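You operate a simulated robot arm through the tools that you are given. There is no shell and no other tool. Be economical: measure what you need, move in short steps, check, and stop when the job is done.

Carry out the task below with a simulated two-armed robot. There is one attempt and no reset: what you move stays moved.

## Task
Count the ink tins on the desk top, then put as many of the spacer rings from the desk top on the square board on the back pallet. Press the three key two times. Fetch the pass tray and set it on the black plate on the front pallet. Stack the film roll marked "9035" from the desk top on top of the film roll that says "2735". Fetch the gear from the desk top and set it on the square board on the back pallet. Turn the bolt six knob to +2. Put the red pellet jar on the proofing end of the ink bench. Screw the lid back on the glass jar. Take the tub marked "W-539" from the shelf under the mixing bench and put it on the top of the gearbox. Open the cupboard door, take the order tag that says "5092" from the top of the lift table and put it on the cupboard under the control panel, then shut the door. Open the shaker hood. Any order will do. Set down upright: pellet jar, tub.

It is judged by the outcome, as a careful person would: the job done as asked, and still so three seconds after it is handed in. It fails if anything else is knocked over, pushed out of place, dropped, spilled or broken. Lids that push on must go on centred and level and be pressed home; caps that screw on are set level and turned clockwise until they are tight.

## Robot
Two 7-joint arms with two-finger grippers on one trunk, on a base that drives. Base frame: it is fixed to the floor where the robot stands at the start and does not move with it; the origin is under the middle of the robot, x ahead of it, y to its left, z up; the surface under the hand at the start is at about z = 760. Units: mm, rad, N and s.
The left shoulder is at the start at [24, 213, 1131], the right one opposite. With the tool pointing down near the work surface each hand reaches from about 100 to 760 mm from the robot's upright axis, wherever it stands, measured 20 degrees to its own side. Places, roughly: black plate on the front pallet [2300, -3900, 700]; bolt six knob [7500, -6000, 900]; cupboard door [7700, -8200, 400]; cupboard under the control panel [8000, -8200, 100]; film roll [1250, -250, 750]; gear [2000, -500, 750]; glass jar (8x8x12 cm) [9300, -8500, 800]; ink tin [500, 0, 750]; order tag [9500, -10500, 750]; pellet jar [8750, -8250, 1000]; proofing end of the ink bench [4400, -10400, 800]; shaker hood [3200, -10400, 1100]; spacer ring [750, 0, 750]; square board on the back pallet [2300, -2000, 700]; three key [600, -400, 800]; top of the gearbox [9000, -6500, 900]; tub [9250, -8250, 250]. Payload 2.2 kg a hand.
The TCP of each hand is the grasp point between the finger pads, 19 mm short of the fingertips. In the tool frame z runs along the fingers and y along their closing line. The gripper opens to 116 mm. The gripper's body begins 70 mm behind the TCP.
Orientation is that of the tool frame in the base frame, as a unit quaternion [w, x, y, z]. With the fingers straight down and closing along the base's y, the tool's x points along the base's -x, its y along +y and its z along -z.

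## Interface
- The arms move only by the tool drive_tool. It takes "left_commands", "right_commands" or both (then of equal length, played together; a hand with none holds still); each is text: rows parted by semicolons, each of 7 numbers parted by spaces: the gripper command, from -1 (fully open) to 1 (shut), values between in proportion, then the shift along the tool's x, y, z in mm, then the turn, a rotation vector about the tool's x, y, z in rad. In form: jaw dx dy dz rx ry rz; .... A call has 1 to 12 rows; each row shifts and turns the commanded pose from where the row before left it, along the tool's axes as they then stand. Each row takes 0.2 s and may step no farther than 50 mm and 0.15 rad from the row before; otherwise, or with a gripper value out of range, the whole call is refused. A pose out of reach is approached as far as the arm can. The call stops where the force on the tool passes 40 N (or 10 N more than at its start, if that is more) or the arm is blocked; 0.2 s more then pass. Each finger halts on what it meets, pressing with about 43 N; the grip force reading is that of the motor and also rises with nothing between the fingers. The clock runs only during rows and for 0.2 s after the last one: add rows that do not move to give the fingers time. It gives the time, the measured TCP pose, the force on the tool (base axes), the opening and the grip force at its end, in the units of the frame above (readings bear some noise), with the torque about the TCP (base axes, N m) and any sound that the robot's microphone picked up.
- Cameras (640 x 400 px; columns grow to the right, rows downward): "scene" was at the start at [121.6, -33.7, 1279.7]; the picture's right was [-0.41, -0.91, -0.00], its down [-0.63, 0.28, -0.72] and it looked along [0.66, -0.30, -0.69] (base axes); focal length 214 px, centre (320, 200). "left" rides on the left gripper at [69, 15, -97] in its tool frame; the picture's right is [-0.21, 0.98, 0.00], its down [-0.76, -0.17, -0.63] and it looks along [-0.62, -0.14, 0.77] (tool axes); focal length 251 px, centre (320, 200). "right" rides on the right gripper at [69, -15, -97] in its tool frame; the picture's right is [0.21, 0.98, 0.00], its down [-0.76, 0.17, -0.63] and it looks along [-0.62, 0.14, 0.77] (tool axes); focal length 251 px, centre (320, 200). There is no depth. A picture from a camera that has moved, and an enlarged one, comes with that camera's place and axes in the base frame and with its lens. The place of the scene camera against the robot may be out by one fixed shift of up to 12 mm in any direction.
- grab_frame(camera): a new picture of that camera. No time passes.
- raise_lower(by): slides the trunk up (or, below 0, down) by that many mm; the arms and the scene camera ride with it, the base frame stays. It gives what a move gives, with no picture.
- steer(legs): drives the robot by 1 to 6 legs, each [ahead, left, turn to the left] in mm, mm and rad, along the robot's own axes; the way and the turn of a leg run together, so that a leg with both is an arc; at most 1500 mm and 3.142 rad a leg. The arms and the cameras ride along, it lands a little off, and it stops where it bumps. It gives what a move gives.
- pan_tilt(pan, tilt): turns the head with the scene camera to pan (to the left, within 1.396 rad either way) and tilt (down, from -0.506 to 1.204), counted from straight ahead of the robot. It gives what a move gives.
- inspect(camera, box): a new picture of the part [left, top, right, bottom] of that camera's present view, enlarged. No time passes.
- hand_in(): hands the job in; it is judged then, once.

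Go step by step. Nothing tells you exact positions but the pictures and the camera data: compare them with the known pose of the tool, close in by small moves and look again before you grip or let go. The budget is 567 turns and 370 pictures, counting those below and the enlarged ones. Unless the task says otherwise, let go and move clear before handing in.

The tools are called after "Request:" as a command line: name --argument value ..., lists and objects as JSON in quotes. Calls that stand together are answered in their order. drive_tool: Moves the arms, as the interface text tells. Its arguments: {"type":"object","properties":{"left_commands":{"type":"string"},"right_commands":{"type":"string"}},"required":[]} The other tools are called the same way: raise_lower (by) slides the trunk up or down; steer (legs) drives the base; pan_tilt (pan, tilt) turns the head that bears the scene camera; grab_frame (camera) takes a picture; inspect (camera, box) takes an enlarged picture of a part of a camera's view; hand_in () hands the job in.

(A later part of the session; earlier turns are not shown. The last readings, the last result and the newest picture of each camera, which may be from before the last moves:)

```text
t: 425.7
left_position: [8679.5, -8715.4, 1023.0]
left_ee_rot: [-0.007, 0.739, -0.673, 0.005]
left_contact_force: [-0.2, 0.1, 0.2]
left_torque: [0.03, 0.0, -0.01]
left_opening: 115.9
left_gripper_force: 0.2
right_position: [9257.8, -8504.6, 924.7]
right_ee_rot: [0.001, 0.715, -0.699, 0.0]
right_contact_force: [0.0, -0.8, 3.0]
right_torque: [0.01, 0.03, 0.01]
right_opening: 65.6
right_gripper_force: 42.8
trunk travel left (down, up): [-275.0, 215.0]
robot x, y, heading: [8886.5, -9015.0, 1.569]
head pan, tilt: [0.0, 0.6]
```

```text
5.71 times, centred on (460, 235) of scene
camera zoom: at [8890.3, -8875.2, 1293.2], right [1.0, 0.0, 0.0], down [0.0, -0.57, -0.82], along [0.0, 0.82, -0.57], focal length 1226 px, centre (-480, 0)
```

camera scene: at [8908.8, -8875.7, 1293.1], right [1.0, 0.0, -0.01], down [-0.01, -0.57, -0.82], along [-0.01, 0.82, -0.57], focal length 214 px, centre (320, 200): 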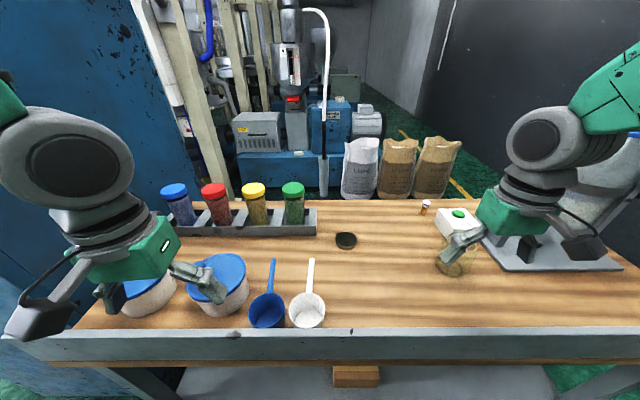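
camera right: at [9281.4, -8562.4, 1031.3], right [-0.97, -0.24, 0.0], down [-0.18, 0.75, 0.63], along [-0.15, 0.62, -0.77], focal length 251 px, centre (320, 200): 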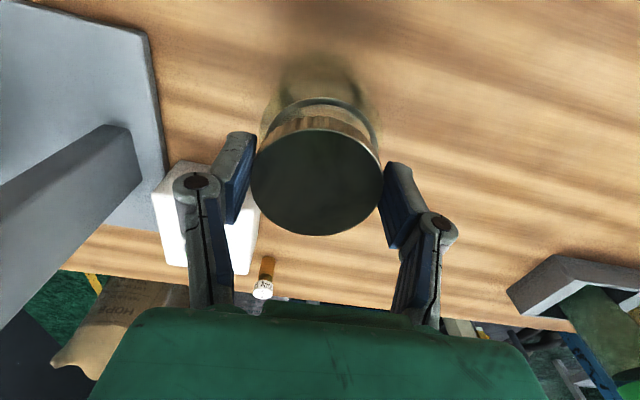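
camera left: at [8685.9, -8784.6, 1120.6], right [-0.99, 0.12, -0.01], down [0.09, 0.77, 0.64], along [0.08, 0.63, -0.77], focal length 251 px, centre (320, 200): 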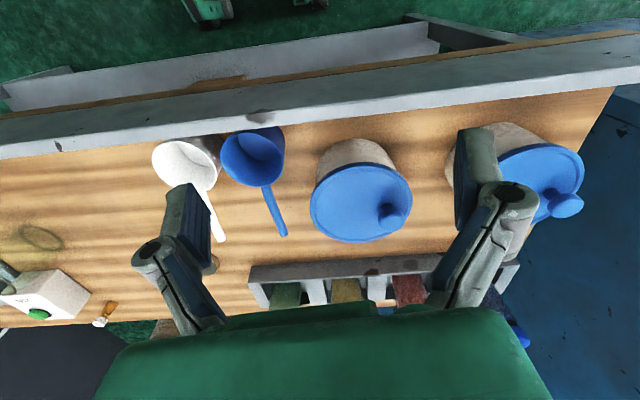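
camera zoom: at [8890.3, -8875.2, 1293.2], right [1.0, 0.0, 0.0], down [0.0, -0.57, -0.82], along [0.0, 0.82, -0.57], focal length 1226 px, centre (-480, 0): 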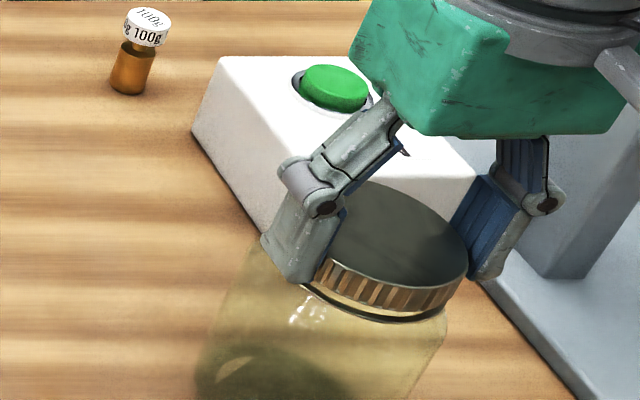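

Request:
drive_tool --right_commands "1 0 0 -2 0 0 0; 1 0 3 0 0 0 0; 1 0 0 2 0 0 0; 1 0 0 2 0 0 0; 1 0 0 0 0 0 0"

Request:
inspect --camera "right" --box '[220, 60, 420, 250]'

Request:
inspect --camera "scene" --box '[430, 210, 490, 260]'

```text
t: 426.9
left_position: [8680.0, -8715.3, 1024.8]
left_ee_rot: [-0.009, 0.738, -0.674, 0.006]
left_contact_force: [-0.1, -0.3, 0.3]
left_torque: [0.0, -0.02, 0.02]
left_opening: 116.2
left_gripper_force: 0.0
right_position: [9254.3, -8503.6, 924.6]
right_ee_rot: [-0.001, 0.714, -0.7, -0.001]
right_contact_force: [4.7, -1.8, 14.9]
right_torque: [-0.05, -0.12, -0.05]
right_opening: 65.7
right_gripper_force: 43.4
trunk travel left (down, up): [-275.0, 215.0]
robot x, y, heading: [8887.6, -9007.3, 1.574]
head pan, tilt: [0.0, 0.6]
```

```text
2.11 times, centred on (320, 155) of right
camera zoom: at [9271.3, -8575.0, 1021.6], right [-0.97, -0.24, 0.0], down [-0.18, 0.75, 0.64], along [-0.15, 0.62, -0.77], focal length 529 px, centre (320, 295)
```

zoom: 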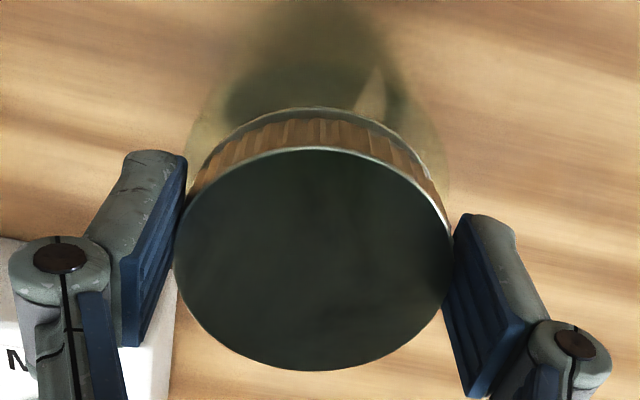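

```text
8.00 times, centred on (460, 235) of scene
camera zoom: at [8890.1, -8877.0, 1293.5], right [1.0, 0.0, 0.0], down [0.0, -0.57, -0.82], along [0.0, 0.82, -0.57], focal length 1716 px, centre (-800, -80)
```

zoom: 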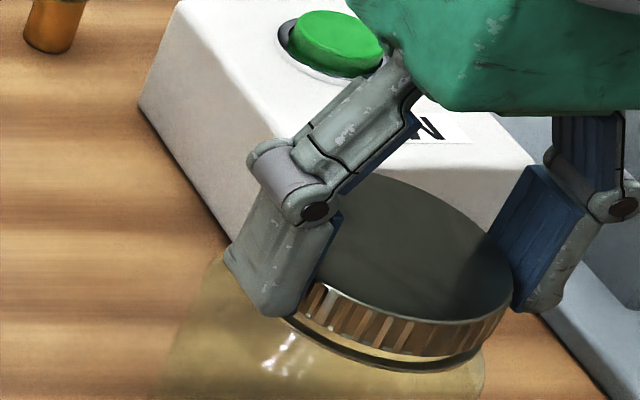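

Request:
drive_tool --right_commands "1 0 0 0 0 0 0.12; 1 0 0 0 0 0 0.12; 1 0 0 0 0 0 0.12; 1 0 0 0 0 0 0.12; 1 0 0 0 0 0 0.12; 1 0 0 0 0 0 0.12; 1 0 0 0 0 0 0"

Request:
inspect --camera "scene" --box '[420, 200, 500, 270]'

```text
t: 428.5
left_position: [8677.7, -8713.9, 1023.9]
left_ee_rot: [-0.008, 0.739, -0.674, 0.006]
left_contact_force: [-0.3, -0.5, 0.1]
left_torque: [0.0, -0.04, -0.04]
left_opening: 116.0
left_gripper_force: 0.1
right_position: [9252.7, -8505.0, 923.6]
right_ee_rot: [0.001, -0.421, 0.907, 0.001]
right_contact_force: [-1.7, 4.6, 14.7]
right_torque: [0.35, 0.02, 0.05]
right_opening: 65.7
right_gripper_force: 43.2
trunk travel left (down, up): [-275.0, 215.0]
robot x, y, heading: [8885.0, -9009.2, 1.578]
head pan, tilt: [0.0, 0.6]
```

```text
5.71 times, centred on (460, 235) of scene
camera zoom: at [8887.7, -8875.9, 1293.4], right [1.0, 0.0, 0.0], down [0.0, -0.57, -0.82], along [0.0, 0.82, -0.57], focal length 1226 px, centre (-480, 0)
```

zoom: 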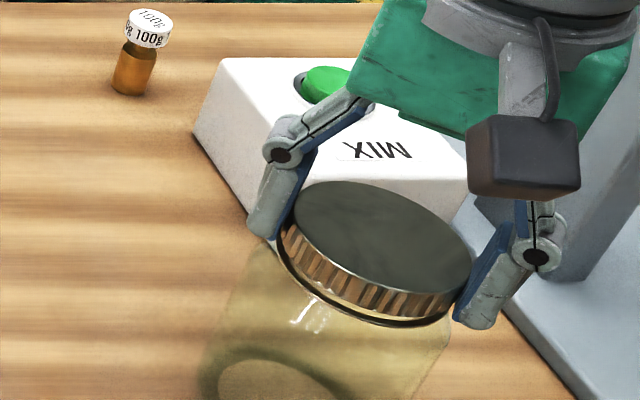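

Request:
grab_frame --camera "right"

```text
206 pictures are left
camera right: at [9219.5, -8568.5, 1021.1], right [-0.89, 0.47, 0.0], down [0.36, 0.68, 0.64], along [0.3, 0.56, -0.77], focal length 251 px, centre (320, 200)
```

right: 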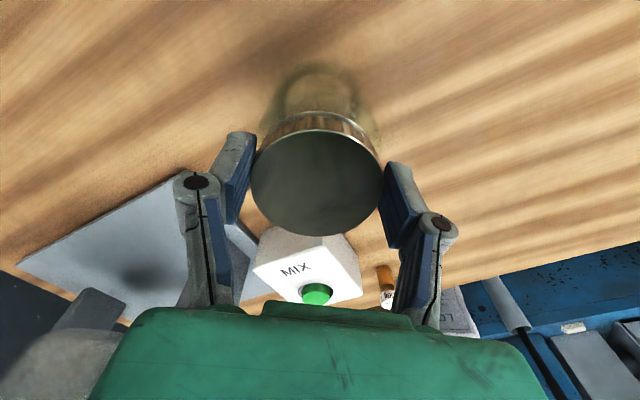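

Request:
drive_tool --right_commands "1 -0.2 -0.7 0.2 0 0 0.12; 1 -0.2 -0.7 0.2 0 0 0.12; 1 -0.2 -0.7 0.2 0 0 0.12; 1 -0.2 -0.7 0.2 0 0 0.12; 1 -0.2 -0.7 0.2 0 0 0.12; 1 -0.2 -0.7 0.2 0 0 0.12; 1 -0.2 -0.7 0.2 0 0 0.12; 1 -0.2 -0.7 0.2 0 0 0.12; 1 0 0 0 0 0 0"

Request:
inspect --camera "scene" --box '[420, 200, 500, 270]'

```text
t: 430.5
left_position: [8678.7, -8714.7, 1023.9]
left_ee_rot: [-0.009, 0.739, -0.674, 0.006]
left_contact_force: [-0.4, -0.1, -0.5]
left_torque: [0.0, 0.0, 0.01]
left_opening: 116.1
left_gripper_force: 0.1
right_position: [9256.7, -8509.0, 922.8]
right_ee_rot: [0.001, 0.045, 0.999, 0.003]
right_contact_force: [5.6, 9.4, 30.5]
right_torque: [0.29, -0.59, 0.08]
right_opening: 65.6
right_gripper_force: 43.7
trunk travel left (down, up): [-275.0, 215.0]
robot x, y, heading: [8887.5, -9006.0, 1.57]
head pan, tilt: [0.0, 0.6]
```

```text
5.71 times, centred on (460, 235) of scene
camera zoom: at [8888.0, -8877.1, 1293.6], right [1.0, 0.0, 0.0], down [0.0, -0.57, -0.82], along [0.0, 0.82, -0.57], focal length 1226 px, centre (-480, 0)
```

zoom: 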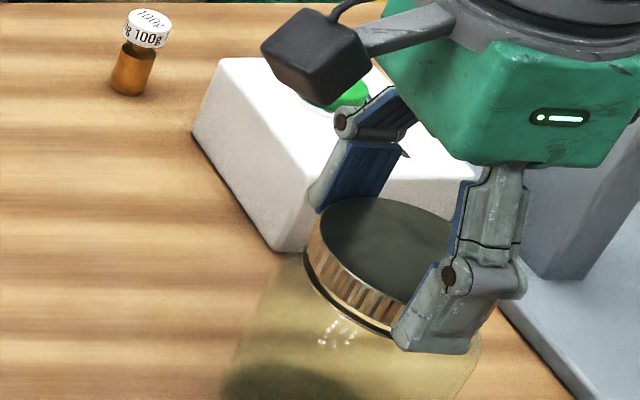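

Request:
drive_tool --right_commands "0 0 0 0 0 0 0; -0.6 0 0 -1 0 0 0; -0.6 0 0 0 0 0 -0.14; -0.6 0 0 0 0 0 -0.14; -0.6 0 0 0 0 0 -0.14; -0.6 0 0 0 0 0 -0.14; -0.6 0 0 0 0 0 -0.14; -0.6 0 0 0 0 0 -0.14; -0.6 0 0 0 0 0 -0.14; -0.6 0 0 0 0 0 -0.14; -0.6 0 0 0 0 0 -0.14; -0.6 0 0 0 0 0 -0.14"

Request:
grab_frame --camera "right"

Request:
inspect --camera "scene" --box '[420, 200, 500, 270]'

```text
t: 433.1
left_position: [8680.8, -8714.5, 1022.5]
left_ee_rot: [-0.006, 0.739, -0.674, 0.005]
left_contact_force: [-0.6, -0.6, -0.2]
left_torque: [0.0, 0.0, 0.02]
left_opening: 115.9
left_gripper_force: 0.0
right_position: [9257.6, -8508.7, 921.2]
right_ee_rot: [0.0, -0.611, 0.792, 0.001]
right_contact_force: [0.2, 0.1, 0.6]
right_torque: [0.0, -0.01, -0.02]
right_opening: 92.9
right_gripper_force: 0.1
trunk travel left (down, up): [-275.0, 215.0]
robot x, y, heading: [8879.3, -9008.1, 1.579]
head pan, tilt: [0.0, 0.6]
```

```text
204 pictures are left
camera right: at [9255.6, -8580.9, 1019.2], right [-1.0, 0.04, 0.0], down [0.03, 0.77, 0.63], along [0.02, 0.63, -0.77], focal length 251 px, centre (320, 200)
```

right: 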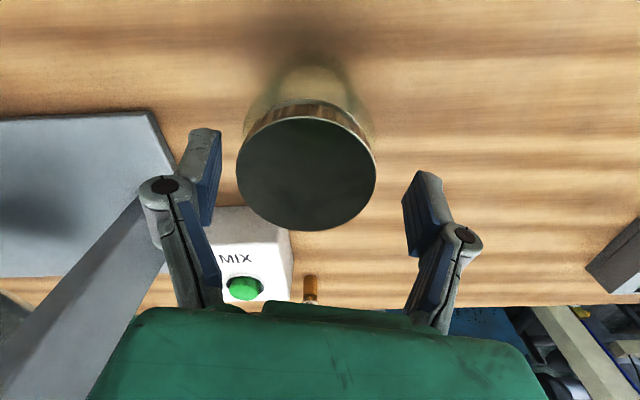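

```text
5.71 times, centred on (460, 235) of scene
camera zoom: at [8890.6, -8874.7, 1293.1], right [1.0, 0.0, 0.0], down [0.0, -0.57, -0.82], along [0.0, 0.82, -0.57], focal length 1226 px, centre (-480, 0)
```

zoom: 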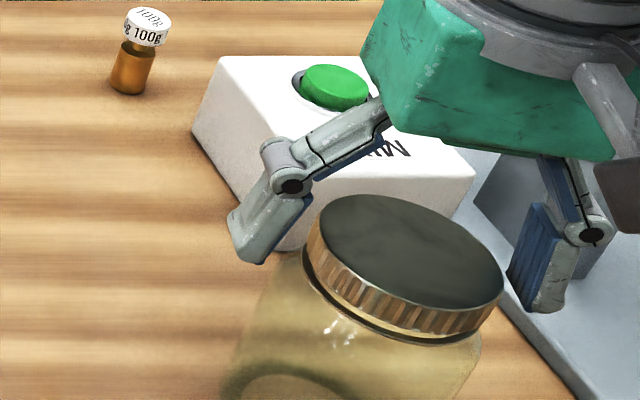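

Request:
drive_tool --right_commands "-0.6 7 -8.6 0 0 0 0; -0.6 0 0 0 0 0 -0.14; -0.6 0 0 0 0 0 -0.14; -0.6 0 0 0 0 0 -0.14; -0.6 0 0 0 0 0 -0.14; -0.6 0 0 0 0 0 -0.14; -0.6 0 0 0 0 0 -0.14; -0.6 0 0 0 0 0 -0.14; -0.6 0 0 0 0 0 -0.14; -0.6 0 0 0 0 0 0; -0.6 0 0 0 0 0 0"

Request:
grab_frame --camera "right"

```text
t: 435.5
left_position: [8680.0, -8714.4, 1022.4]
left_ee_rot: [-0.007, 0.739, -0.674, 0.006]
left_contact_force: [-0.9, 0.7, 0.0]
left_torque: [-0.01, -0.01, 0.0]
left_opening: 116.1
left_gripper_force: 0.1
right_position: [9264.6, -8516.6, 920.6]
right_ee_rot: [0.0, 0.938, -0.347, -0.001]
right_contact_force: [0.7, 0.0, 0.0]
right_torque: [0.0, -0.01, 0.02]
right_opening: 92.9
right_gripper_force: 0.1
trunk travel left (down, up): [-275.0, 215.0]
robot x, y, heading: [8888.6, -9008.8, 1.571]
head pan, tilt: [0.0, 0.6]
```

```text
202 pictures are left
camera right: at [9327.6, -8552.1, 1019.4], right [-0.47, -0.88, 0.0], down [-0.68, 0.37, 0.63], along [-0.56, 0.3, -0.77], focal length 251 px, centre (320, 200)
```

right: 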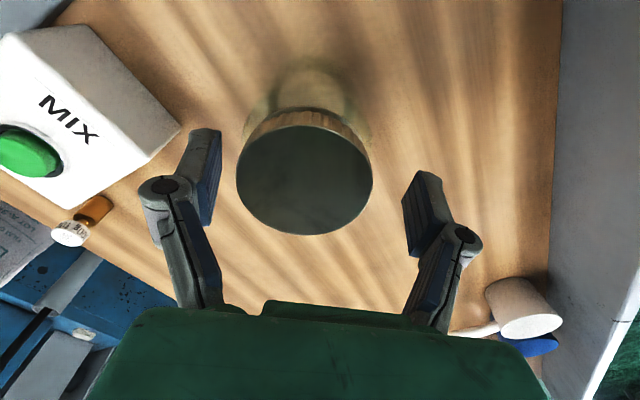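

Request:
drive_tool --right_commands "-0.6 -3.9 -5.3 0 0 0 0; -0.6 0 0 4 0 0 0; 0 0 0 0 0 0 0; 1 0 0 0 0 0 0; 1 0 0 0 0 0 0; 1 0 0 0 0 0 0; 1 0 0 0 0 0 0"

Request:
drive_tool --right_commands "1 0 0 0 0 0 0.14; 1 0 0 0 0 0 0.14; 1 0 0 0 0 0 0.14; 1 0 0 0.2 0 0 0.14; 1 0 0 0.2 0 0 0.14; 1 0 0 0.2 0 0 0.14; 1 0 0 0 0 0 0"

Request:
inspect --camera "scene" --box '[420, 200, 500, 270]'

```text
t: 437.1
left_position: [8680.2, -8715.0, 1024.3]
left_ee_rot: [-0.007, 0.739, -0.674, 0.005]
left_contact_force: [0.7, 0.2, -0.6]
left_torque: [0.04, 0.0, -0.04]
left_opening: 115.9
left_gripper_force: 0.0
right_position: [9265.1, -8510.5, 918.1]
right_ee_rot: [0.0, 0.938, -0.348, -0.001]
right_contact_force: [1.0, 0.8, 2.0]
right_torque: [0.05, 0.01, -0.02]
right_opening: 64.8
right_gripper_force: 42.7
trunk travel left (down, up): [-275.0, 215.0]
robot x, y, heading: [8887.5, -9009.0, 1.573]
head pan, tilt: [0.0, 0.6]
```

```text
t: 438.7
left_position: [8678.9, -8714.7, 1022.6]
left_ee_rot: [-0.007, 0.739, -0.673, 0.008]
left_contact_force: [0.2, -0.3, 0.2]
left_torque: [-0.03, 0.0, 0.01]
left_opening: 115.9
left_gripper_force: 0.0
right_position: [9263.7, -8510.9, 918.1]
right_ee_rot: [0.0, 0.713, -0.701, -0.001]
right_contact_force: [-0.6, -1.8, 3.6]
right_torque: [-0.17, 0.14, 0.06]
right_opening: 64.6
right_gripper_force: 42.7
trunk travel left (down, up): [-275.0, 215.0]
robot x, y, heading: [8886.6, -9013.8, 1.577]
head pan, tilt: [0.0, 0.6]
```

```text
5.71 times, centred on (460, 235) of scene
camera zoom: at [8889.9, -8875.6, 1293.2], right [1.0, 0.0, 0.0], down [0.0, -0.57, -0.82], along [0.0, 0.82, -0.57], focal length 1226 px, centre (-480, 0)
```

zoom: 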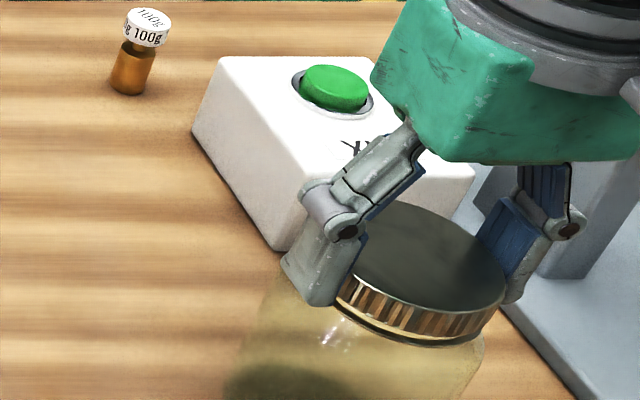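

Request:
drive_tool --right_commands "1 0 0 1 0 0 0.14; 1 0 0 0.3 0 0 0.14; 1 0 0 0.3 0 0 0.14; 1 0 0 0.3 0 0 0.14; 1 0 0 0.3 0 0 0.14; 1 0 0 0.3 0 0 0.14; 1 0 0 0 0 0 0"

Request:
drive_tool --right_commands "1 0 0 0.3 0 0 0.14; 1 0 0 0.3 0 0 0.14; 1 0 0 0.3 0 0 0.14; 1 0 0 0.3 0 0 0.14; 1 0 0 0.3 0 0 0.14; 1 0 0 0.3 0 0 0.14; 1 0 0 0 0 0 0"

Request:
inspect --camera "scene" --box '[420, 200, 500, 270]'

```text
t: 440.3
left_position: [8678.8, -8715.4, 1023.1]
left_ee_rot: [-0.009, 0.739, -0.674, 0.006]
left_contact_force: [-0.8, -0.1, 0.4]
left_torque: [0.01, 0.01, -0.03]
left_opening: 115.9
left_gripper_force: 0.0
right_position: [9263.2, -8511.7, 916.6]
right_ee_rot: [0.001, -0.366, 0.93, 0.001]
right_contact_force: [0.1, -0.7, 19.5]
right_torque: [0.44, 0.19, -0.05]
right_opening: 65.0
right_gripper_force: 42.9
trunk travel left (down, up): [-275.0, 215.0]
robot x, y, heading: [8885.8, -9010.0, 1.573]
head pan, tilt: [0.0, 0.6]
```

```text
t: 441.9
left_position: [8677.2, -8715.5, 1024.5]
left_ee_rot: [-0.008, 0.739, -0.674, 0.006]
left_contact_force: [0.1, -0.6, 0.1]
left_torque: [0.0, 0.01, -0.01]
left_opening: 116.0
left_gripper_force: 0.1
right_position: [9263.2, -8509.9, 914.6]
right_ee_rot: [0.001, 0.044, 0.999, 0.004]
right_contact_force: [3.9, 7.9, 31.4]
right_torque: [0.2, -0.22, -0.03]
right_opening: 65.0
right_gripper_force: 43.1
trunk travel left (down, up): [-275.0, 215.0]
robot x, y, heading: [8886.0, -9009.9, 1.576]
head pan, tilt: [0.0, 0.6]
```

```text
5.71 times, centred on (460, 235) of scene
camera zoom: at [8887.2, -8877.3, 1293.6], right [1.0, 0.0, 0.0], down [0.0, -0.57, -0.82], along [0.0, 0.82, -0.57], focal length 1226 px, centre (-480, 0)
```

zoom: 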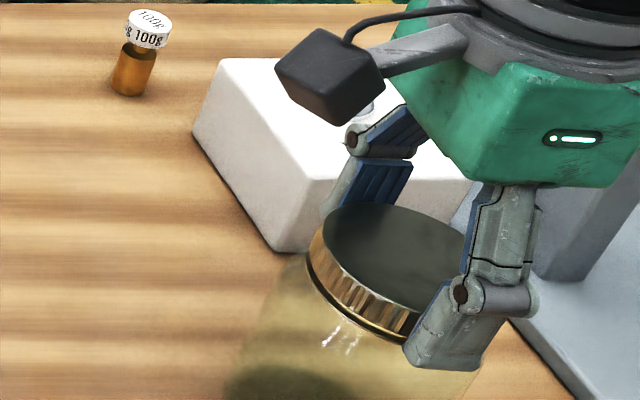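

Request:
drive_tool --right_commands "0 0 0 -1.5 0 0 0; -0.6 0 0 0 0 0 0; -0.6 0 0 0 0 0 -0.15; -0.6 0 0 0 0 0 -0.15; -0.6 0 0 0 0 0 -0.15; -0.6 0 0 0 0 0 -0.15; -0.6 0 0 0 0 0 -0.15; -0.6 0 0 0 0 0 -0.15; -0.6 0 0 0 0 0 -0.15; -0.6 0 0 0 0 0 -0.15; -0.6 0 0 0 0 0 -0.15; -0.6 0 0 0 0 0 -0.15"

Request:
drive_tool --right_commands "-0.6 0 0 0 0 0 -0.15; -0.6 0 0 0 0 0 -0.15; -0.6 0 0 0 0 0 -0.15; -0.6 0 0 0 0 0 -0.15; -0.6 0 0 0 0 0 -0.15; -0.6 0 0 0 0 0 -0.15; -0.6 0 0 0 0 0 0; 0 0 0 0 0 0 0; 1 0 0 0 0 0 0; 1 0 0 0 0 0 0; 1 0 0 0 0 0 0; 1 0 0 0 0 0 0"

Request:
drive_tool --right_commands "1 0 0 1 0 0 0.15; 1 0 0 0.3 0 0 0.15; 1 0 0 0.3 0 0 0.15; 1 0 0 0.3 0 0 0.15; 1 0 0 0.3 0 0 0.15; 1 0 0 0.3 0 0 0.15; 1 0 0 0.3 0 0 0.15; 1 0 0 0.3 0 0 0.15; 1 0 0 0 0 0 0"

Request:
inspect --camera "scene" --box '[420, 200, 500, 270]'

```text
t: 444.5
left_position: [8680.2, -8714.6, 1023.5]
left_ee_rot: [-0.007, 0.739, -0.674, 0.005]
left_contact_force: [-0.1, -0.1, 0.3]
left_torque: [0.01, 0.01, 0.03]
left_opening: 116.0
left_gripper_force: 0.0
right_position: [9265.2, -8512.2, 914.8]
right_ee_rot: [0.0, -0.65, 0.76, 0.001]
right_contact_force: [-0.8, -0.5, 0.0]
right_torque: [-0.01, -0.04, 0.02]
right_opening: 92.8
right_gripper_force: 0.0
trunk travel left (down, up): [-275.0, 215.0]
robot x, y, heading: [8888.5, -9009.7, 1.567]
head pan, tilt: [0.0, 0.6]
```

```text
t: 447.1
left_position: [8680.1, -8714.5, 1023.5]
left_ee_rot: [-0.007, 0.739, -0.674, 0.007]
left_contact_force: [0.0, -0.5, 0.2]
left_torque: [0.02, -0.02, -0.03]
left_opening: 115.9
left_gripper_force: 0.1
right_position: [9265.2, -8512.0, 915.1]
right_ee_rot: [-0.001, 0.915, -0.404, -0.001]
right_contact_force: [0.1, 0.4, 0.9]
right_torque: [0.05, -0.08, 0.01]
right_opening: 65.5
right_gripper_force: 43.0
trunk travel left (down, up): [-275.0, 215.0]
robot x, y, heading: [8882.9, -9010.1, 1.57]
head pan, tilt: [0.0, 0.6]
```

```text
t: 449.1
left_position: [8678.9, -8715.4, 1023.4]
left_ee_rot: [-0.009, 0.739, -0.673, 0.006]
left_contact_force: [-0.1, -0.9, -0.1]
left_torque: [0.01, 0.01, -0.03]
left_opening: 115.9
left_gripper_force: 0.1
right_position: [9263.7, -8511.6, 912.9]
right_ee_rot: [0.001, -0.526, 0.851, 0.001]
right_contact_force: [1.3, 1.2, 21.2]
right_torque: [-0.02, -0.03, 0.01]
right_opening: 65.3
right_gripper_force: 43.2
trunk travel left (down, up): [-275.0, 215.0]
robot x, y, heading: [8888.1, -9006.9, 1.568]
head pan, tilt: [0.0, 0.6]
```

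```text
5.71 times, centred on (460, 235) of scene
camera zoom: at [8888.0, -8877.2, 1293.5], right [1.0, 0.0, 0.0], down [0.0, -0.57, -0.82], along [0.0, 0.82, -0.57], focal length 1226 px, centre (-480, 0)
```

zoom: 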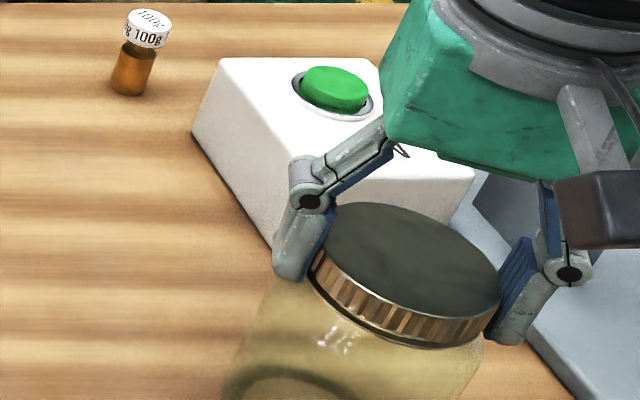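

Request:
drive_tool --right_commands "1 0 0 0.3 0 0 0.15; 1 0 0 0.3 0 0 0.15; 1 0 0 0.3 0 0 0.15; 1 0 0 0.3 0 0 0.15; 1 0 0 0.3 0 0 0.15; 1 0 0 0.3 0 0 0.15; 1 0 0 0.3 0 0 0.15; 1 0 0 0.3 0 0 0.15; 1 0 0 0 0 0 0"

Request:
inspect --camera "scene" --box '[420, 200, 500, 270]'

```text
t: 451.1
left_position: [8677.4, -8715.5, 1024.3]
left_ee_rot: [-0.011, 0.739, -0.674, 0.005]
left_contact_force: [0.0, -0.3, -0.3]
left_torque: [0.02, 0.03, 0.0]
left_opening: 116.1
left_gripper_force: 0.0
right_position: [9262.2, -8512.3, 912.6]
right_ee_rot: [0.001, 0.046, 0.999, 0.003]
right_contact_force: [4.5, -2.4, 36.1]
right_torque: [-0.4, -0.24, -0.13]
right_opening: 65.6
right_gripper_force: 42.7
trunk travel left (down, up): [-275.0, 215.0]
robot x, y, heading: [8888.0, -9008.9, 1.566]
head pan, tilt: [0.0, 0.6]
```

```text
5.71 times, centred on (460, 235) of scene
camera zoom: at [8886.8, -8879.8, 1293.9], right [1.0, 0.0, 0.0], down [0.0, -0.56, -0.83], along [0.0, 0.83, -0.56], focal length 1226 px, centre (-480, 0)
```

zoom: 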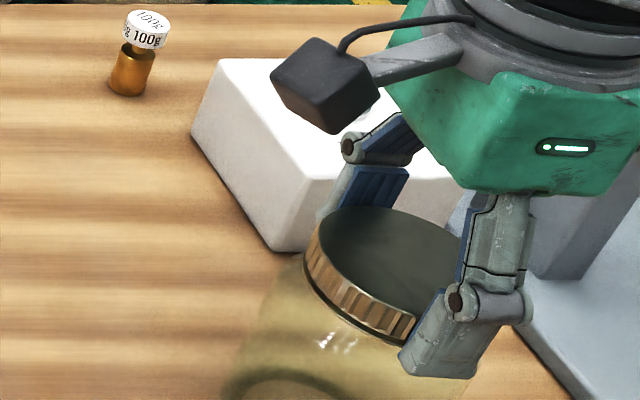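

Request:
drive_tool --right_commands "0 0 0 -3 0 0 0; -0.6 0 0 0 0 0 0; -0.6 0 0 0 0 0 -0.15; -0.6 0 0 0 0 0 -0.15; -0.6 0 0 0 0 0 -0.15; -0.6 0 0 0 0 0 -0.15; -0.6 0 0 0 0 0 -0.15; -0.6 0 0 0 0 0 -0.15; -0.6 0 0 0 0 0 -0.15; -0.6 0 0 0 0 0 -0.15; -0.6 0 0 0 0 0 -0.15; -0.6 0 0 0 0 0 -0.15"

Request:
inspect --camera "scene" --box '[420, 200, 500, 270]'

Request:
drive_tool --right_commands "-0.6 0 0 0 0 0 -0.15; -0.6 0 0 0 0 0 -0.15; -0.6 0 0 0 0 0 -0.15; -0.6 0 0 0 0 0 -0.15; -0.6 0 0 0 0 0 -0.15; -0.6 0 0 0 0 0 -0.15; -0.6 0 0 0 0 0 0; 0 0 0 0 0 0 0; 1 0 0 0 0 0 0; 1 0 0 0 0 0 0; 1 0 0 0 0 0 0; 1 0 0 0 0 0 0"

Request:
drive_tool --right_commands "1 0 0 0.5 0 0 0.15; 1 0 0 0.3 0 0 0.15; 1 0 0 0.2 0 0 0.15; 1 0 0 0.2 0 0 0.15; 1 0 0 0.1 0 0 0.15; 1 0 0 0.1 0 0 0.15"

```text
t: 453.7
left_position: [8680.5, -8715.0, 1023.6]
left_ee_rot: [-0.007, 0.74, -0.673, 0.006]
left_contact_force: [-0.5, 1.0, 1.0]
left_torque: [0.0, -0.02, 0.02]
left_opening: 115.8
left_gripper_force: 0.1
right_position: [9265.5, -8511.7, 911.6]
right_ee_rot: [0.0, -0.649, 0.76, 0.001]
right_contact_force: [-0.1, -0.8, 0.1]
right_torque: [0.01, -0.01, 0.0]
right_opening: 92.7
right_gripper_force: 0.1
trunk travel left (down, up): [-275.0, 215.0]
robot x, y, heading: [8887.8, -9009.9, 1.575]
head pan, tilt: [0.0, 0.6]
```

```text
5.71 times, centred on (460, 235) of scene
camera zoom: at [8890.8, -8874.7, 1293.1], right [1.0, 0.0, 0.0], down [0.0, -0.57, -0.82], along [0.0, 0.82, -0.57], focal length 1226 px, centre (-480, 0)
```

zoom: 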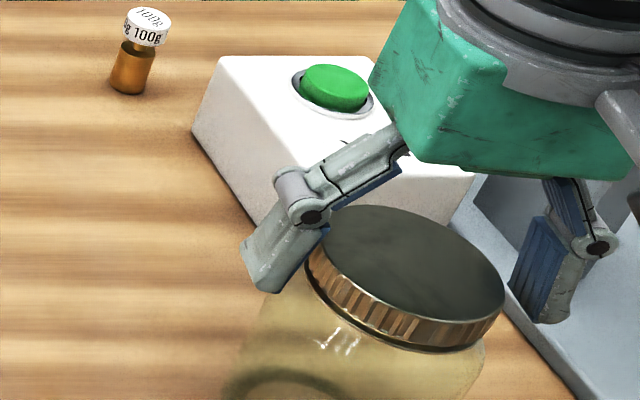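

```text
t: 456.3
left_position: [8680.4, -8713.5, 1022.9]
left_ee_rot: [-0.007, 0.739, -0.674, 0.006]
left_contact_force: [0.3, -0.1, 0.3]
left_torque: [-0.03, 0.04, 0.02]
left_opening: 116.2
left_gripper_force: 0.1
right_position: [9264.9, -8511.8, 911.1]
right_ee_rot: [-0.001, 0.915, -0.403, 0.0]
right_contact_force: [0.5, -2.0, 2.5]
right_torque: [-0.11, -0.02, -0.05]
right_opening: 64.5
right_gripper_force: 43.3
trunk travel left (down, up): [-275.0, 215.0]
robot x, y, heading: [8886.5, -9007.3, 1.576]
head pan, tilt: [0.0, 0.6]
```

```text
t: 457.7
left_position: [8681.4, -8714.3, 1023.6]
left_ee_rot: [-0.007, 0.739, -0.674, 0.006]
left_contact_force: [-0.1, 0.1, 0.1]
left_torque: [0.01, 0.02, -0.06]
left_opening: 115.8
left_gripper_force: 0.1
right_position: [9264.3, -8511.3, 910.6]
right_ee_rot: [0.001, -0.647, 0.762, 0.0]
right_contact_force: [4.0, 0.6, 12.5]
right_torque: [-0.24, -0.39, 0.14]
right_opening: 64.7
right_gripper_force: 42.8
trunk travel left (down, up): [-275.0, 215.0]
robot x, y, heading: [8889.8, -9012.8, 1.572]
head pan, tilt: [0.0, 0.6]
```

Request:
drive_tool --right_commands "1 0 0 0.2 0 0 0.15; 1 0 0 0.2 0 0 0.15; 1 0 0 0.2 0 0 0.15; 1 0 0 0.2 0 0 0.15; 1 0 0 0.2 0 0 0.15"

Request:
drive_tool --right_commands "1 0 0 0.2 0 0 0.15; 1 0 0 0.2 0 0 0.15; 1 0 0 0.2 0 0 0.15; 1 0 0 0.2 0 0 0.15; 1 0 0 0.2 0 0 0.15"

Request:
inspect --camera "scene" --box '[420, 200, 500, 270]'

```text
t: 458.9
left_position: [8678.4, -8715.6, 1023.6]
left_ee_rot: [-0.009, 0.739, -0.674, 0.005]
left_contact_force: [1.1, -0.6, 0.4]
left_torque: [0.02, -0.02, -0.05]
left_opening: 116.2
left_gripper_force: 0.0
right_position: [9264.1, -8511.9, 911.3]
right_ee_rot: [0.001, -0.323, 0.946, 0.002]
right_contact_force: [2.9, -2.1, 23.2]
right_torque: [-0.46, -0.16, 0.29]
right_opening: 64.9
right_gripper_force: 43.0
trunk travel left (down, up): [-275.0, 215.0]
robot x, y, heading: [8886.2, -9011.7, 1.574]
head pan, tilt: [0.0, 0.6]
```

```text
t: 460.1
left_position: [8677.4, -8715.5, 1025.0]
left_ee_rot: [-0.009, 0.739, -0.674, 0.005]
left_contact_force: [-0.2, 0.1, -0.2]
left_torque: [0.01, -0.01, -0.03]
left_opening: 116.2
left_gripper_force: 0.0
right_position: [9261.8, -8511.8, 910.3]
right_ee_rot: [0.0, 0.046, 0.999, 0.002]
right_contact_force: [3.0, -1.7, 30.4]
right_torque: [-0.42, -0.16, 0.36]
right_opening: 64.6
right_gripper_force: 43.3
trunk travel left (down, up): [-275.0, 215.0]
robot x, y, heading: [8885.7, -9010.8, 1.568]
head pan, tilt: [0.0, 0.6]
```

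```text
5.71 times, centred on (460, 235) of scene
camera zoom: at [8886.9, -8878.7, 1293.8], right [1.0, 0.0, 0.0], down [0.0, -0.56, -0.83], along [0.0, 0.83, -0.56], focal length 1226 px, centre (-480, 0)
```

zoom: 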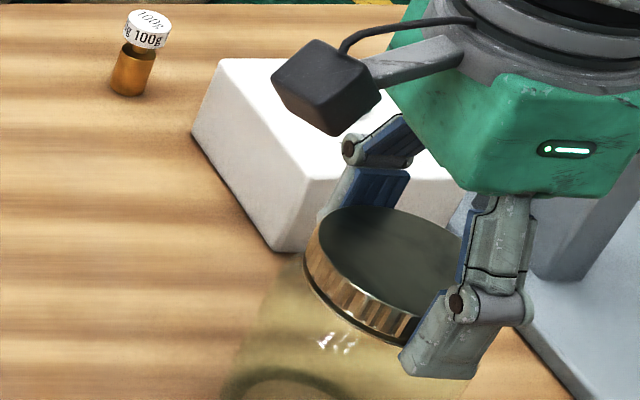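

Request:
drive_tool --right_commands "0 0 0 -2 0 0 0; -0.6 0 0 0 0 0 0; -0.6 0 0 0 0 0 -0.15; -0.6 0 0 0 0 0 -0.15; -0.6 0 0 0 0 0 -0.15; -0.6 0 0 0 0 0 -0.15; -0.6 0 0 0 0 0 -0.15; -0.6 0 0 0 0 0 -0.15; -0.6 0 0 0 0 0 -0.15; -0.6 0 0 0 0 0 -0.15; -0.6 0 0 0 0 0 -0.15; -0.6 0 0 0 0 0 -0.15"

Request:
inspect --camera "scene" --box '[435, 220, 485, 260]'

```text
t: 462.7
left_position: [8681.5, -8714.3, 1022.5]
left_ee_rot: [-0.006, 0.739, -0.674, 0.006]
left_contact_force: [0.5, -0.5, 0.1]
left_torque: [0.01, -0.02, 0.0]
left_opening: 115.9
left_gripper_force: 0.1
right_position: [9265.1, -8511.7, 910.8]
right_ee_rot: [0.0, -0.65, 0.76, 0.0]
right_contact_force: [-0.4, -0.5, 0.2]
right_torque: [0.04, -0.02, -0.01]
right_opening: 92.7
right_gripper_force: 0.2
trunk travel left (down, up): [-275.0, 215.0]
robot x, y, heading: [8888.5, -9009.5, 1.577]
head pan, tilt: [0.0, 0.6]
```

```text
10.00 times, centred on (460, 240) of scene
camera zoom: at [8890.8, -8874.7, 1293.1], right [1.0, 0.0, 0.0], down [0.0, -0.57, -0.82], along [0.0, 0.82, -0.57], focal length 2145 px, centre (-1080, -200)
```

zoom: 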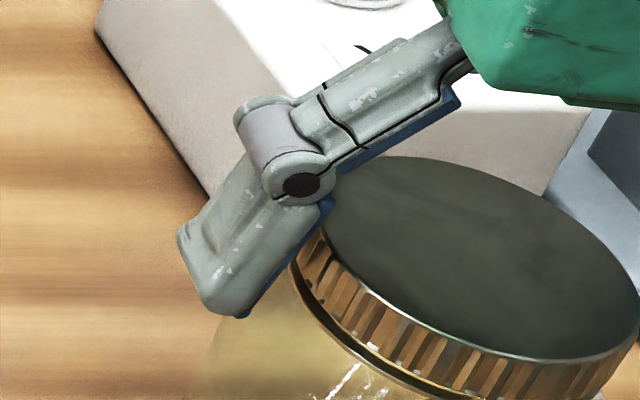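

Request:
drive_tool --right_commands "-0.6 0 0 0 0 0 -0.15; -0.6 0 0 0 0 0 -0.15; -0.6 0 0 0 0 0 -0.15; -0.6 0 0 0 0 0 -0.15; -0.6 0 0 0 0 0 -0.15; -0.6 0 0 0 0 0 -0.15; -0.6 0 0 0 0 0 0; 0 0 0 0 0 0 0; 1 0 0 0 0 0 0; 1 0 0 0 0 0 0; 1 0 0 0 0 0 0; 1 0 0 0 0 0 0"

Request:
drive_tool --right_commands "1 0 0 1 0 0 0.15; 1 0 0 0.5 0 0 0.15; 1 0 0 0 0 0 0.15; 1 0 0 0 0 0 0.15; 1 0 0 0 0 0 0.15; 1 0 0 0 0 0 0.15"

Request:
drive_tool --right_commands "1 0 0 0 0 0 0.15; 1 0 0 0 0 0 0.15; 1 0 0 0 0 0 0.15; 1 0 0 0 0 0 0.15; 1 0 0 0 0 0 0.15; 1 0 0 0 0 0 0.15"

Request:
drive_tool --right_commands "1 0 0 0 0 0 0.15; 1 0 0 0 0 0 0.15; 1 0 0 0 0 0 0.15; 1 0 0 0 0 0 0.15"

```text
t: 465.3
left_position: [8681.1, -8714.5, 1023.4]
left_ee_rot: [-0.007, 0.739, -0.673, 0.006]
left_contact_force: [0.2, -0.1, -1.4]
left_torque: [0.03, -0.02, 0.01]
left_opening: 116.0
left_gripper_force: 0.1
right_position: [9263.9, -8511.5, 909.5]
right_ee_rot: [-0.001, 0.915, -0.403, 0.0]
right_contact_force: [-1.0, -1.9, 3.9]
right_torque: [-0.06, 0.06, 0.0]
right_opening: 65.4
right_gripper_force: 43.6
trunk travel left (down, up): [-275.0, 215.0]
robot x, y, heading: [8885.1, -9009.1, 1.571]
head pan, tilt: [0.0, 0.6]
```

```text
t: 466.7
left_position: [8678.6, -8715.6, 1025.5]
left_ee_rot: [-0.01, 0.739, -0.674, 0.005]
left_contact_force: [-0.4, -0.1, -0.5]
left_torque: [0.01, 0.0, 0.01]
left_opening: 116.1
left_gripper_force: 0.0
right_position: [9263.6, -8511.2, 911.1]
right_ee_rot: [0.001, -0.648, 0.762, 0.001]
right_contact_force: [3.4, 1.6, 23.3]
right_torque: [0.15, -0.25, 0.3]
right_opening: 65.4
right_gripper_force: 43.2
trunk travel left (down, up): [-275.0, 215.0]
robot x, y, heading: [8887.7, -9009.6, 1.572]
head pan, tilt: [0.0, 0.6]
```

```text
t: 468.1
left_position: [8678.4, -8715.4, 1024.4]
left_ee_rot: [-0.009, 0.739, -0.674, 0.005]
left_contact_force: [-0.1, -0.4, -0.7]
left_torque: [0.02, -0.02, 0.02]
left_opening: 116.2
left_gripper_force: 0.0
right_position: [9263.8, -8511.9, 910.0]
right_ee_rot: [0.001, -0.252, 0.968, 0.001]
right_contact_force: [3.9, -0.1, 25.6]
right_torque: [-0.26, -0.52, 0.28]
right_opening: 65.2
right_gripper_force: 42.9
trunk travel left (down, up): [-275.0, 215.0]
robot x, y, heading: [8886.0, -9007.9, 1.574]
head pan, tilt: [0.0, 0.6]
```

```text
t: 469.1
left_position: [8677.6, -8714.7, 1023.6]
left_ee_rot: [-0.011, 0.739, -0.674, 0.005]
left_contact_force: [-0.2, 0.1, -0.1]
left_torque: [-0.01, 0.0, -0.01]
left_opening: 116.0
left_gripper_force: 0.1
right_position: [9263.2, -8514.0, 910.6]
right_ee_rot: [0.0, 0.045, 0.999, 0.002]
right_contact_force: [5.7, -1.1, 25.4]
right_torque: [-0.38, -0.61, 0.31]
right_opening: 65.5
right_gripper_force: 42.6
trunk travel left (down, up): [-275.0, 215.0]
robot x, y, heading: [8888.7, -9011.0, 1.571]
head pan, tilt: [0.0, 0.6]
```

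Request:
drive_tool --right_commands "1 0 0 0.7 0 0 0; 1 0 0 0 0 0 0.15; 1 0 0 0 0 0 0.15; 1 0 0 0 0 0 0.15"

Request:
drive_tool --right_commands "1 0 0 -2 0 0 0; 0 0 0 0 0 0 0; -1 0 0 0 0 0 0; -1 0 0 0 0 0 0; -1 0 0 -20 0 0 0; -1 0 0 -40 0 0 0; -1 0 0 -40 0 0 0; -1 0 0 0 0 0 -0.15; -1 0 0 0 0 0 -0.15; -1 0 0 0 0 0 -0.15; -1 0 0 0 0 0 -0.15; -1 0 0 0 0 0 -0.15"

Request:
inspect --camera "scene" --box '[420, 200, 500, 270]'

```text
t: 470.1
left_position: [8677.9, -8715.9, 1025.9]
left_ee_rot: [-0.01, 0.739, -0.674, 0.004]
left_contact_force: [-0.1, -1.5, 0.1]
left_torque: [0.01, -0.01, 0.02]
left_opening: 115.8
left_gripper_force: 0.2
right_position: [9262.2, -8513.0, 911.3]
right_ee_rot: [0.001, 0.266, 0.964, 0.001]
right_contact_force: [1.9, -2.3, 31.1]
right_torque: [-0.39, -0.17, 0.35]
right_opening: 65.2
right_gripper_force: 42.2
trunk travel left (down, up): [-275.0, 215.0]
robot x, y, heading: [8885.3, -9009.1, 1.574]
head pan, tilt: [0.0, 0.6]
```

```text
t: 472.7
left_position: [8679.2, -8716.0, 1022.9]
left_ee_rot: [-0.007, 0.739, -0.674, 0.006]
left_contact_force: [0.0, -1.0, -0.7]
left_torque: [0.0, 0.0, -0.01]
left_opening: 115.9
left_gripper_force: 0.1
right_position: [9265.1, -8511.4, 1011.0]
right_ee_rot: [0.0, -0.107, 0.994, 0.0]
right_contact_force: [0.8, 0.1, 0.2]
right_torque: [0.04, 0.0, -0.01]
right_opening: 115.8
right_gripper_force: 0.1
trunk travel left (down, up): [-275.0, 215.0]
robot x, y, heading: [8888.1, -9008.7, 1.576]
head pan, tilt: [0.0, 0.6]
```

```text
5.71 times, centred on (460, 235) of scene
camera zoom: at [8890.5, -8875.1, 1293.1], right [1.0, 0.0, 0.0], down [0.0, -0.57, -0.82], along [0.0, 0.82, -0.57], focal length 1226 px, centre (-480, 0)
```

zoom: 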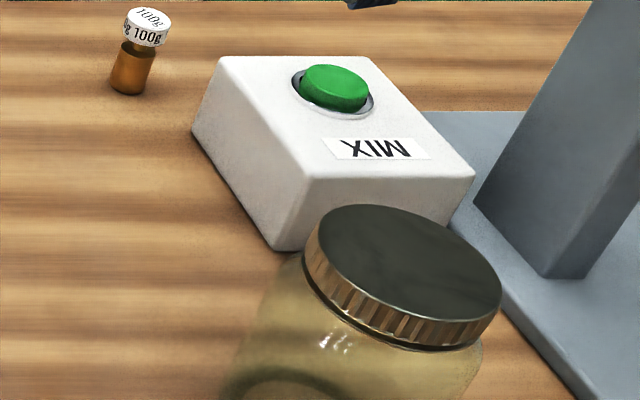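

Request:
drive_tool --right_commands "-1 0 0 -20 0 0 -0.15; -1 0 0 0 0 0 -0.15; -1 0 0 0 0 0 -0.15; -1 0 0 0 0 0 -0.15; -1 0 0 0 0 0 -0.15; -1 0 0 0 0 0 -0.15; -1 0 0 0 0 0 -0.15; -1 0 0 0 0 0 -0.15; -1 0 0 0 0 0 -0.15; -1 40 20 0 0 0 0; -1 40 20 0 0 0 0; -1 40 20 0 0 0 0"

Request:
steer --legs '[[-500, 0, 0]]'

Request:
raise_lower --by -275

Request:
pan_tilt --pan 0.0 --tilt 0.5

Request:
grab_frame --camera "scene"

```text
t: 475.3
left_position: [8678.6, -8716.7, 1023.8]
left_ee_rot: [-0.009, 0.739, -0.674, 0.006]
left_contact_force: [0.3, -0.3, 1.1]
left_torque: [0.02, -0.01, 0.0]
left_opening: 116.1
left_gripper_force: 0.0
right_position: [9202.0, -8633.4, 1031.1]
right_ee_rot: [0.001, -0.704, 0.71, 0.001]
right_contact_force: [-1.1, -0.8, 0.4]
right_torque: [0.01, 0.01, -0.01]
right_opening: 115.8
right_gripper_force: 0.0
trunk travel left (down, up): [-275.0, 215.0]
robot x, y, heading: [8887.8, -9011.8, 1.576]
head pan, tilt: [0.0, 0.6]
```

```text
t: 478.2
left_position: [8681.0, -9220.9, 1022.9]
left_ee_rot: [-0.007, 0.74, -0.673, 0.005]
left_contact_force: [0.4, -0.7, 0.0]
left_torque: [0.02, -0.01, 0.03]
left_opening: 116.2
left_gripper_force: 0.0
right_position: [9205.9, -9138.2, 1029.5]
right_ee_rot: [0.0, -0.704, 0.71, 0.001]
right_contact_force: [0.0, -0.1, 0.2]
right_torque: [0.02, -0.01, -0.03]
right_opening: 116.0
right_gripper_force: 0.2
trunk travel left (down, up): [-275.0, 215.0]
robot x, y, heading: [8888.5, -9516.2, 1.574]
head pan, tilt: [0.0, 0.6]
```

```text
t: 481.0
left_position: [8681.8, -9223.8, 747.6]
left_ee_rot: [-0.006, 0.739, -0.674, 0.006]
left_contact_force: [-0.2, -0.5, -0.1]
left_torque: [0.01, 0.03, 0.01]
left_opening: 115.8
left_gripper_force: 0.1
right_position: [9204.9, -9140.1, 756.1]
right_ee_rot: [0.0, -0.704, 0.71, 0.001]
right_contact_force: [0.3, 0.2, -0.4]
right_torque: [0.0, 0.02, 0.02]
right_opening: 115.9
right_gripper_force: 0.0
trunk travel left (down, up): [0.0, 490.0]
robot x, y, heading: [8888.6, -9516.4, 1.574]
head pan, tilt: [0.0, 0.6]
```

```text
t: 481.7
left_position: [8681.7, -9224.3, 747.5]
left_ee_rot: [-0.006, 0.739, -0.673, 0.007]
left_contact_force: [0.2, 0.1, 0.4]
left_torque: [0.01, -0.01, -0.02]
left_opening: 116.0
left_gripper_force: 0.1
right_position: [9204.7, -9139.9, 756.2]
right_ee_rot: [0.001, -0.705, 0.71, 0.001]
right_contact_force: [-0.9, 0.5, 0.9]
right_torque: [-0.01, -0.02, -0.01]
right_opening: 116.0
right_gripper_force: 0.0
trunk travel left (down, up): [0.0, 490.0]
robot x, y, heading: [8887.0, -9515.3, 1.574]
head pan, tilt: [0.0, 0.499]
```

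```text
193 pictures are left
camera scene: at [8891.4, -9380.5, 1027.3], right [1.0, 0.0, 0.0], down [0.0, -0.48, -0.88], along [0.0, 0.88, -0.48], focal length 214 px, centre (320, 200)
```

scene: 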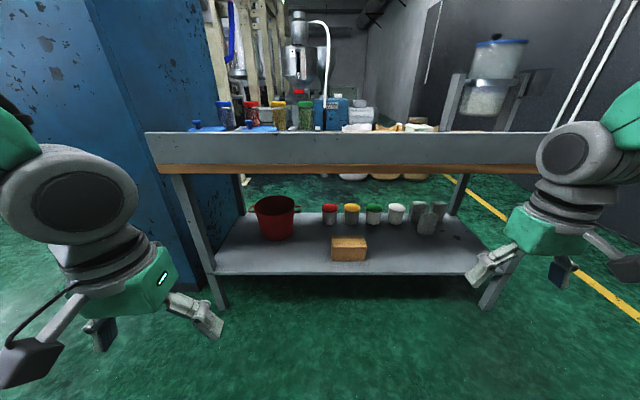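

Request:
inspect --camera "scene" --box '[230, 170, 480, 290]'

Request:
inspect --camera "scene" --box '[310, 190, 420, 240]'

```text
2.56 times, centred on (355, 230) of scene
camera zoom: at [8891.4, -9380.5, 1027.3], right [1.0, 0.0, 0.0], down [0.0, -0.48, -0.88], along [0.0, 0.88, -0.48], focal length 549 px, centre (230, 123)
```

zoom: 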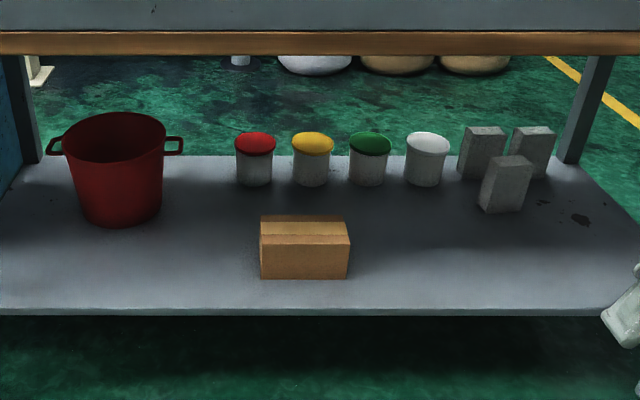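

```text
5.82 times, centred on (365, 215) of scene
camera zoom: at [8891.4, -9380.5, 1027.3], right [1.0, 0.0, 0.0], down [0.0, -0.48, -0.88], along [0.0, 0.88, -0.48], focal length 1248 px, centre (58, 113)
```

zoom: 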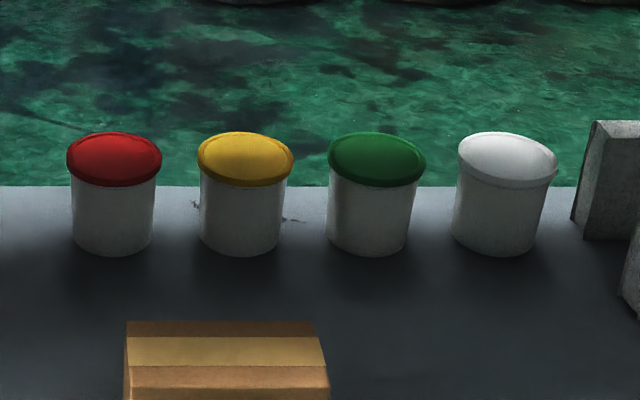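

Request:
steer --legs '[[250, 0, 0], [0, -1250, 0]]'

Request:
pan_tilt --pan 0.2 --tilt 0.4

Request:
grab_frame --camera "scene"

```text
t: 489.4
left_position: [9925.4, -8964.5, 747.3]
left_ee_rot: [-0.007, 0.743, -0.669, 0.006]
left_contact_force: [0.9, -0.9, -0.4]
left_torque: [0.02, -0.04, -0.02]
left_opening: 115.9
left_gripper_force: 0.1
right_position: [10447.9, -8874.2, 754.9]
right_ee_rot: [-0.001, 0.709, -0.705, 0.0]
right_contact_force: [0.5, 0.3, 0.6]
right_torque: [0.01, 0.02, -0.01]
right_opening: 116.0
right_gripper_force: 0.0
trunk travel left (down, up): [0.0, 490.0]
robot x, y, heading: [10135.3, -9253.0, 1.587]
head pan, tilt: [0.0, 0.499]
```

```text
t: 490.2
left_position: [9927.0, -8965.4, 747.1]
left_ee_rot: [-0.006, 0.743, -0.669, 0.007]
left_contact_force: [0.3, 0.6, -0.1]
left_torque: [-0.03, 0.03, 0.01]
left_opening: 115.8
left_gripper_force: 0.0
right_position: [10449.1, -8874.8, 756.5]
right_ee_rot: [-0.001, 0.708, -0.706, -0.002]
right_contact_force: [-0.5, 0.4, 0.3]
right_torque: [0.0, 0.01, 0.02]
right_opening: 116.0
right_gripper_force: 0.2
trunk travel left (down, up): [0.0, 490.0]
robot x, y, heading: [10136.9, -9256.1, 1.582]
head pan, tilt: [0.201, 0.4]
```

```text
190 pictures are left
camera scene: at [10120.4, -9118.4, 1036.4], right [0.98, 0.21, 0.0], down [0.08, -0.38, -0.92], along [-0.2, 0.9, -0.39], focal length 214 px, centre (320, 200)
```

scene: 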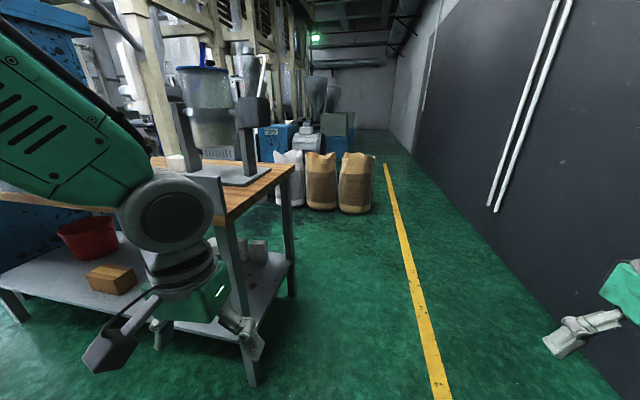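

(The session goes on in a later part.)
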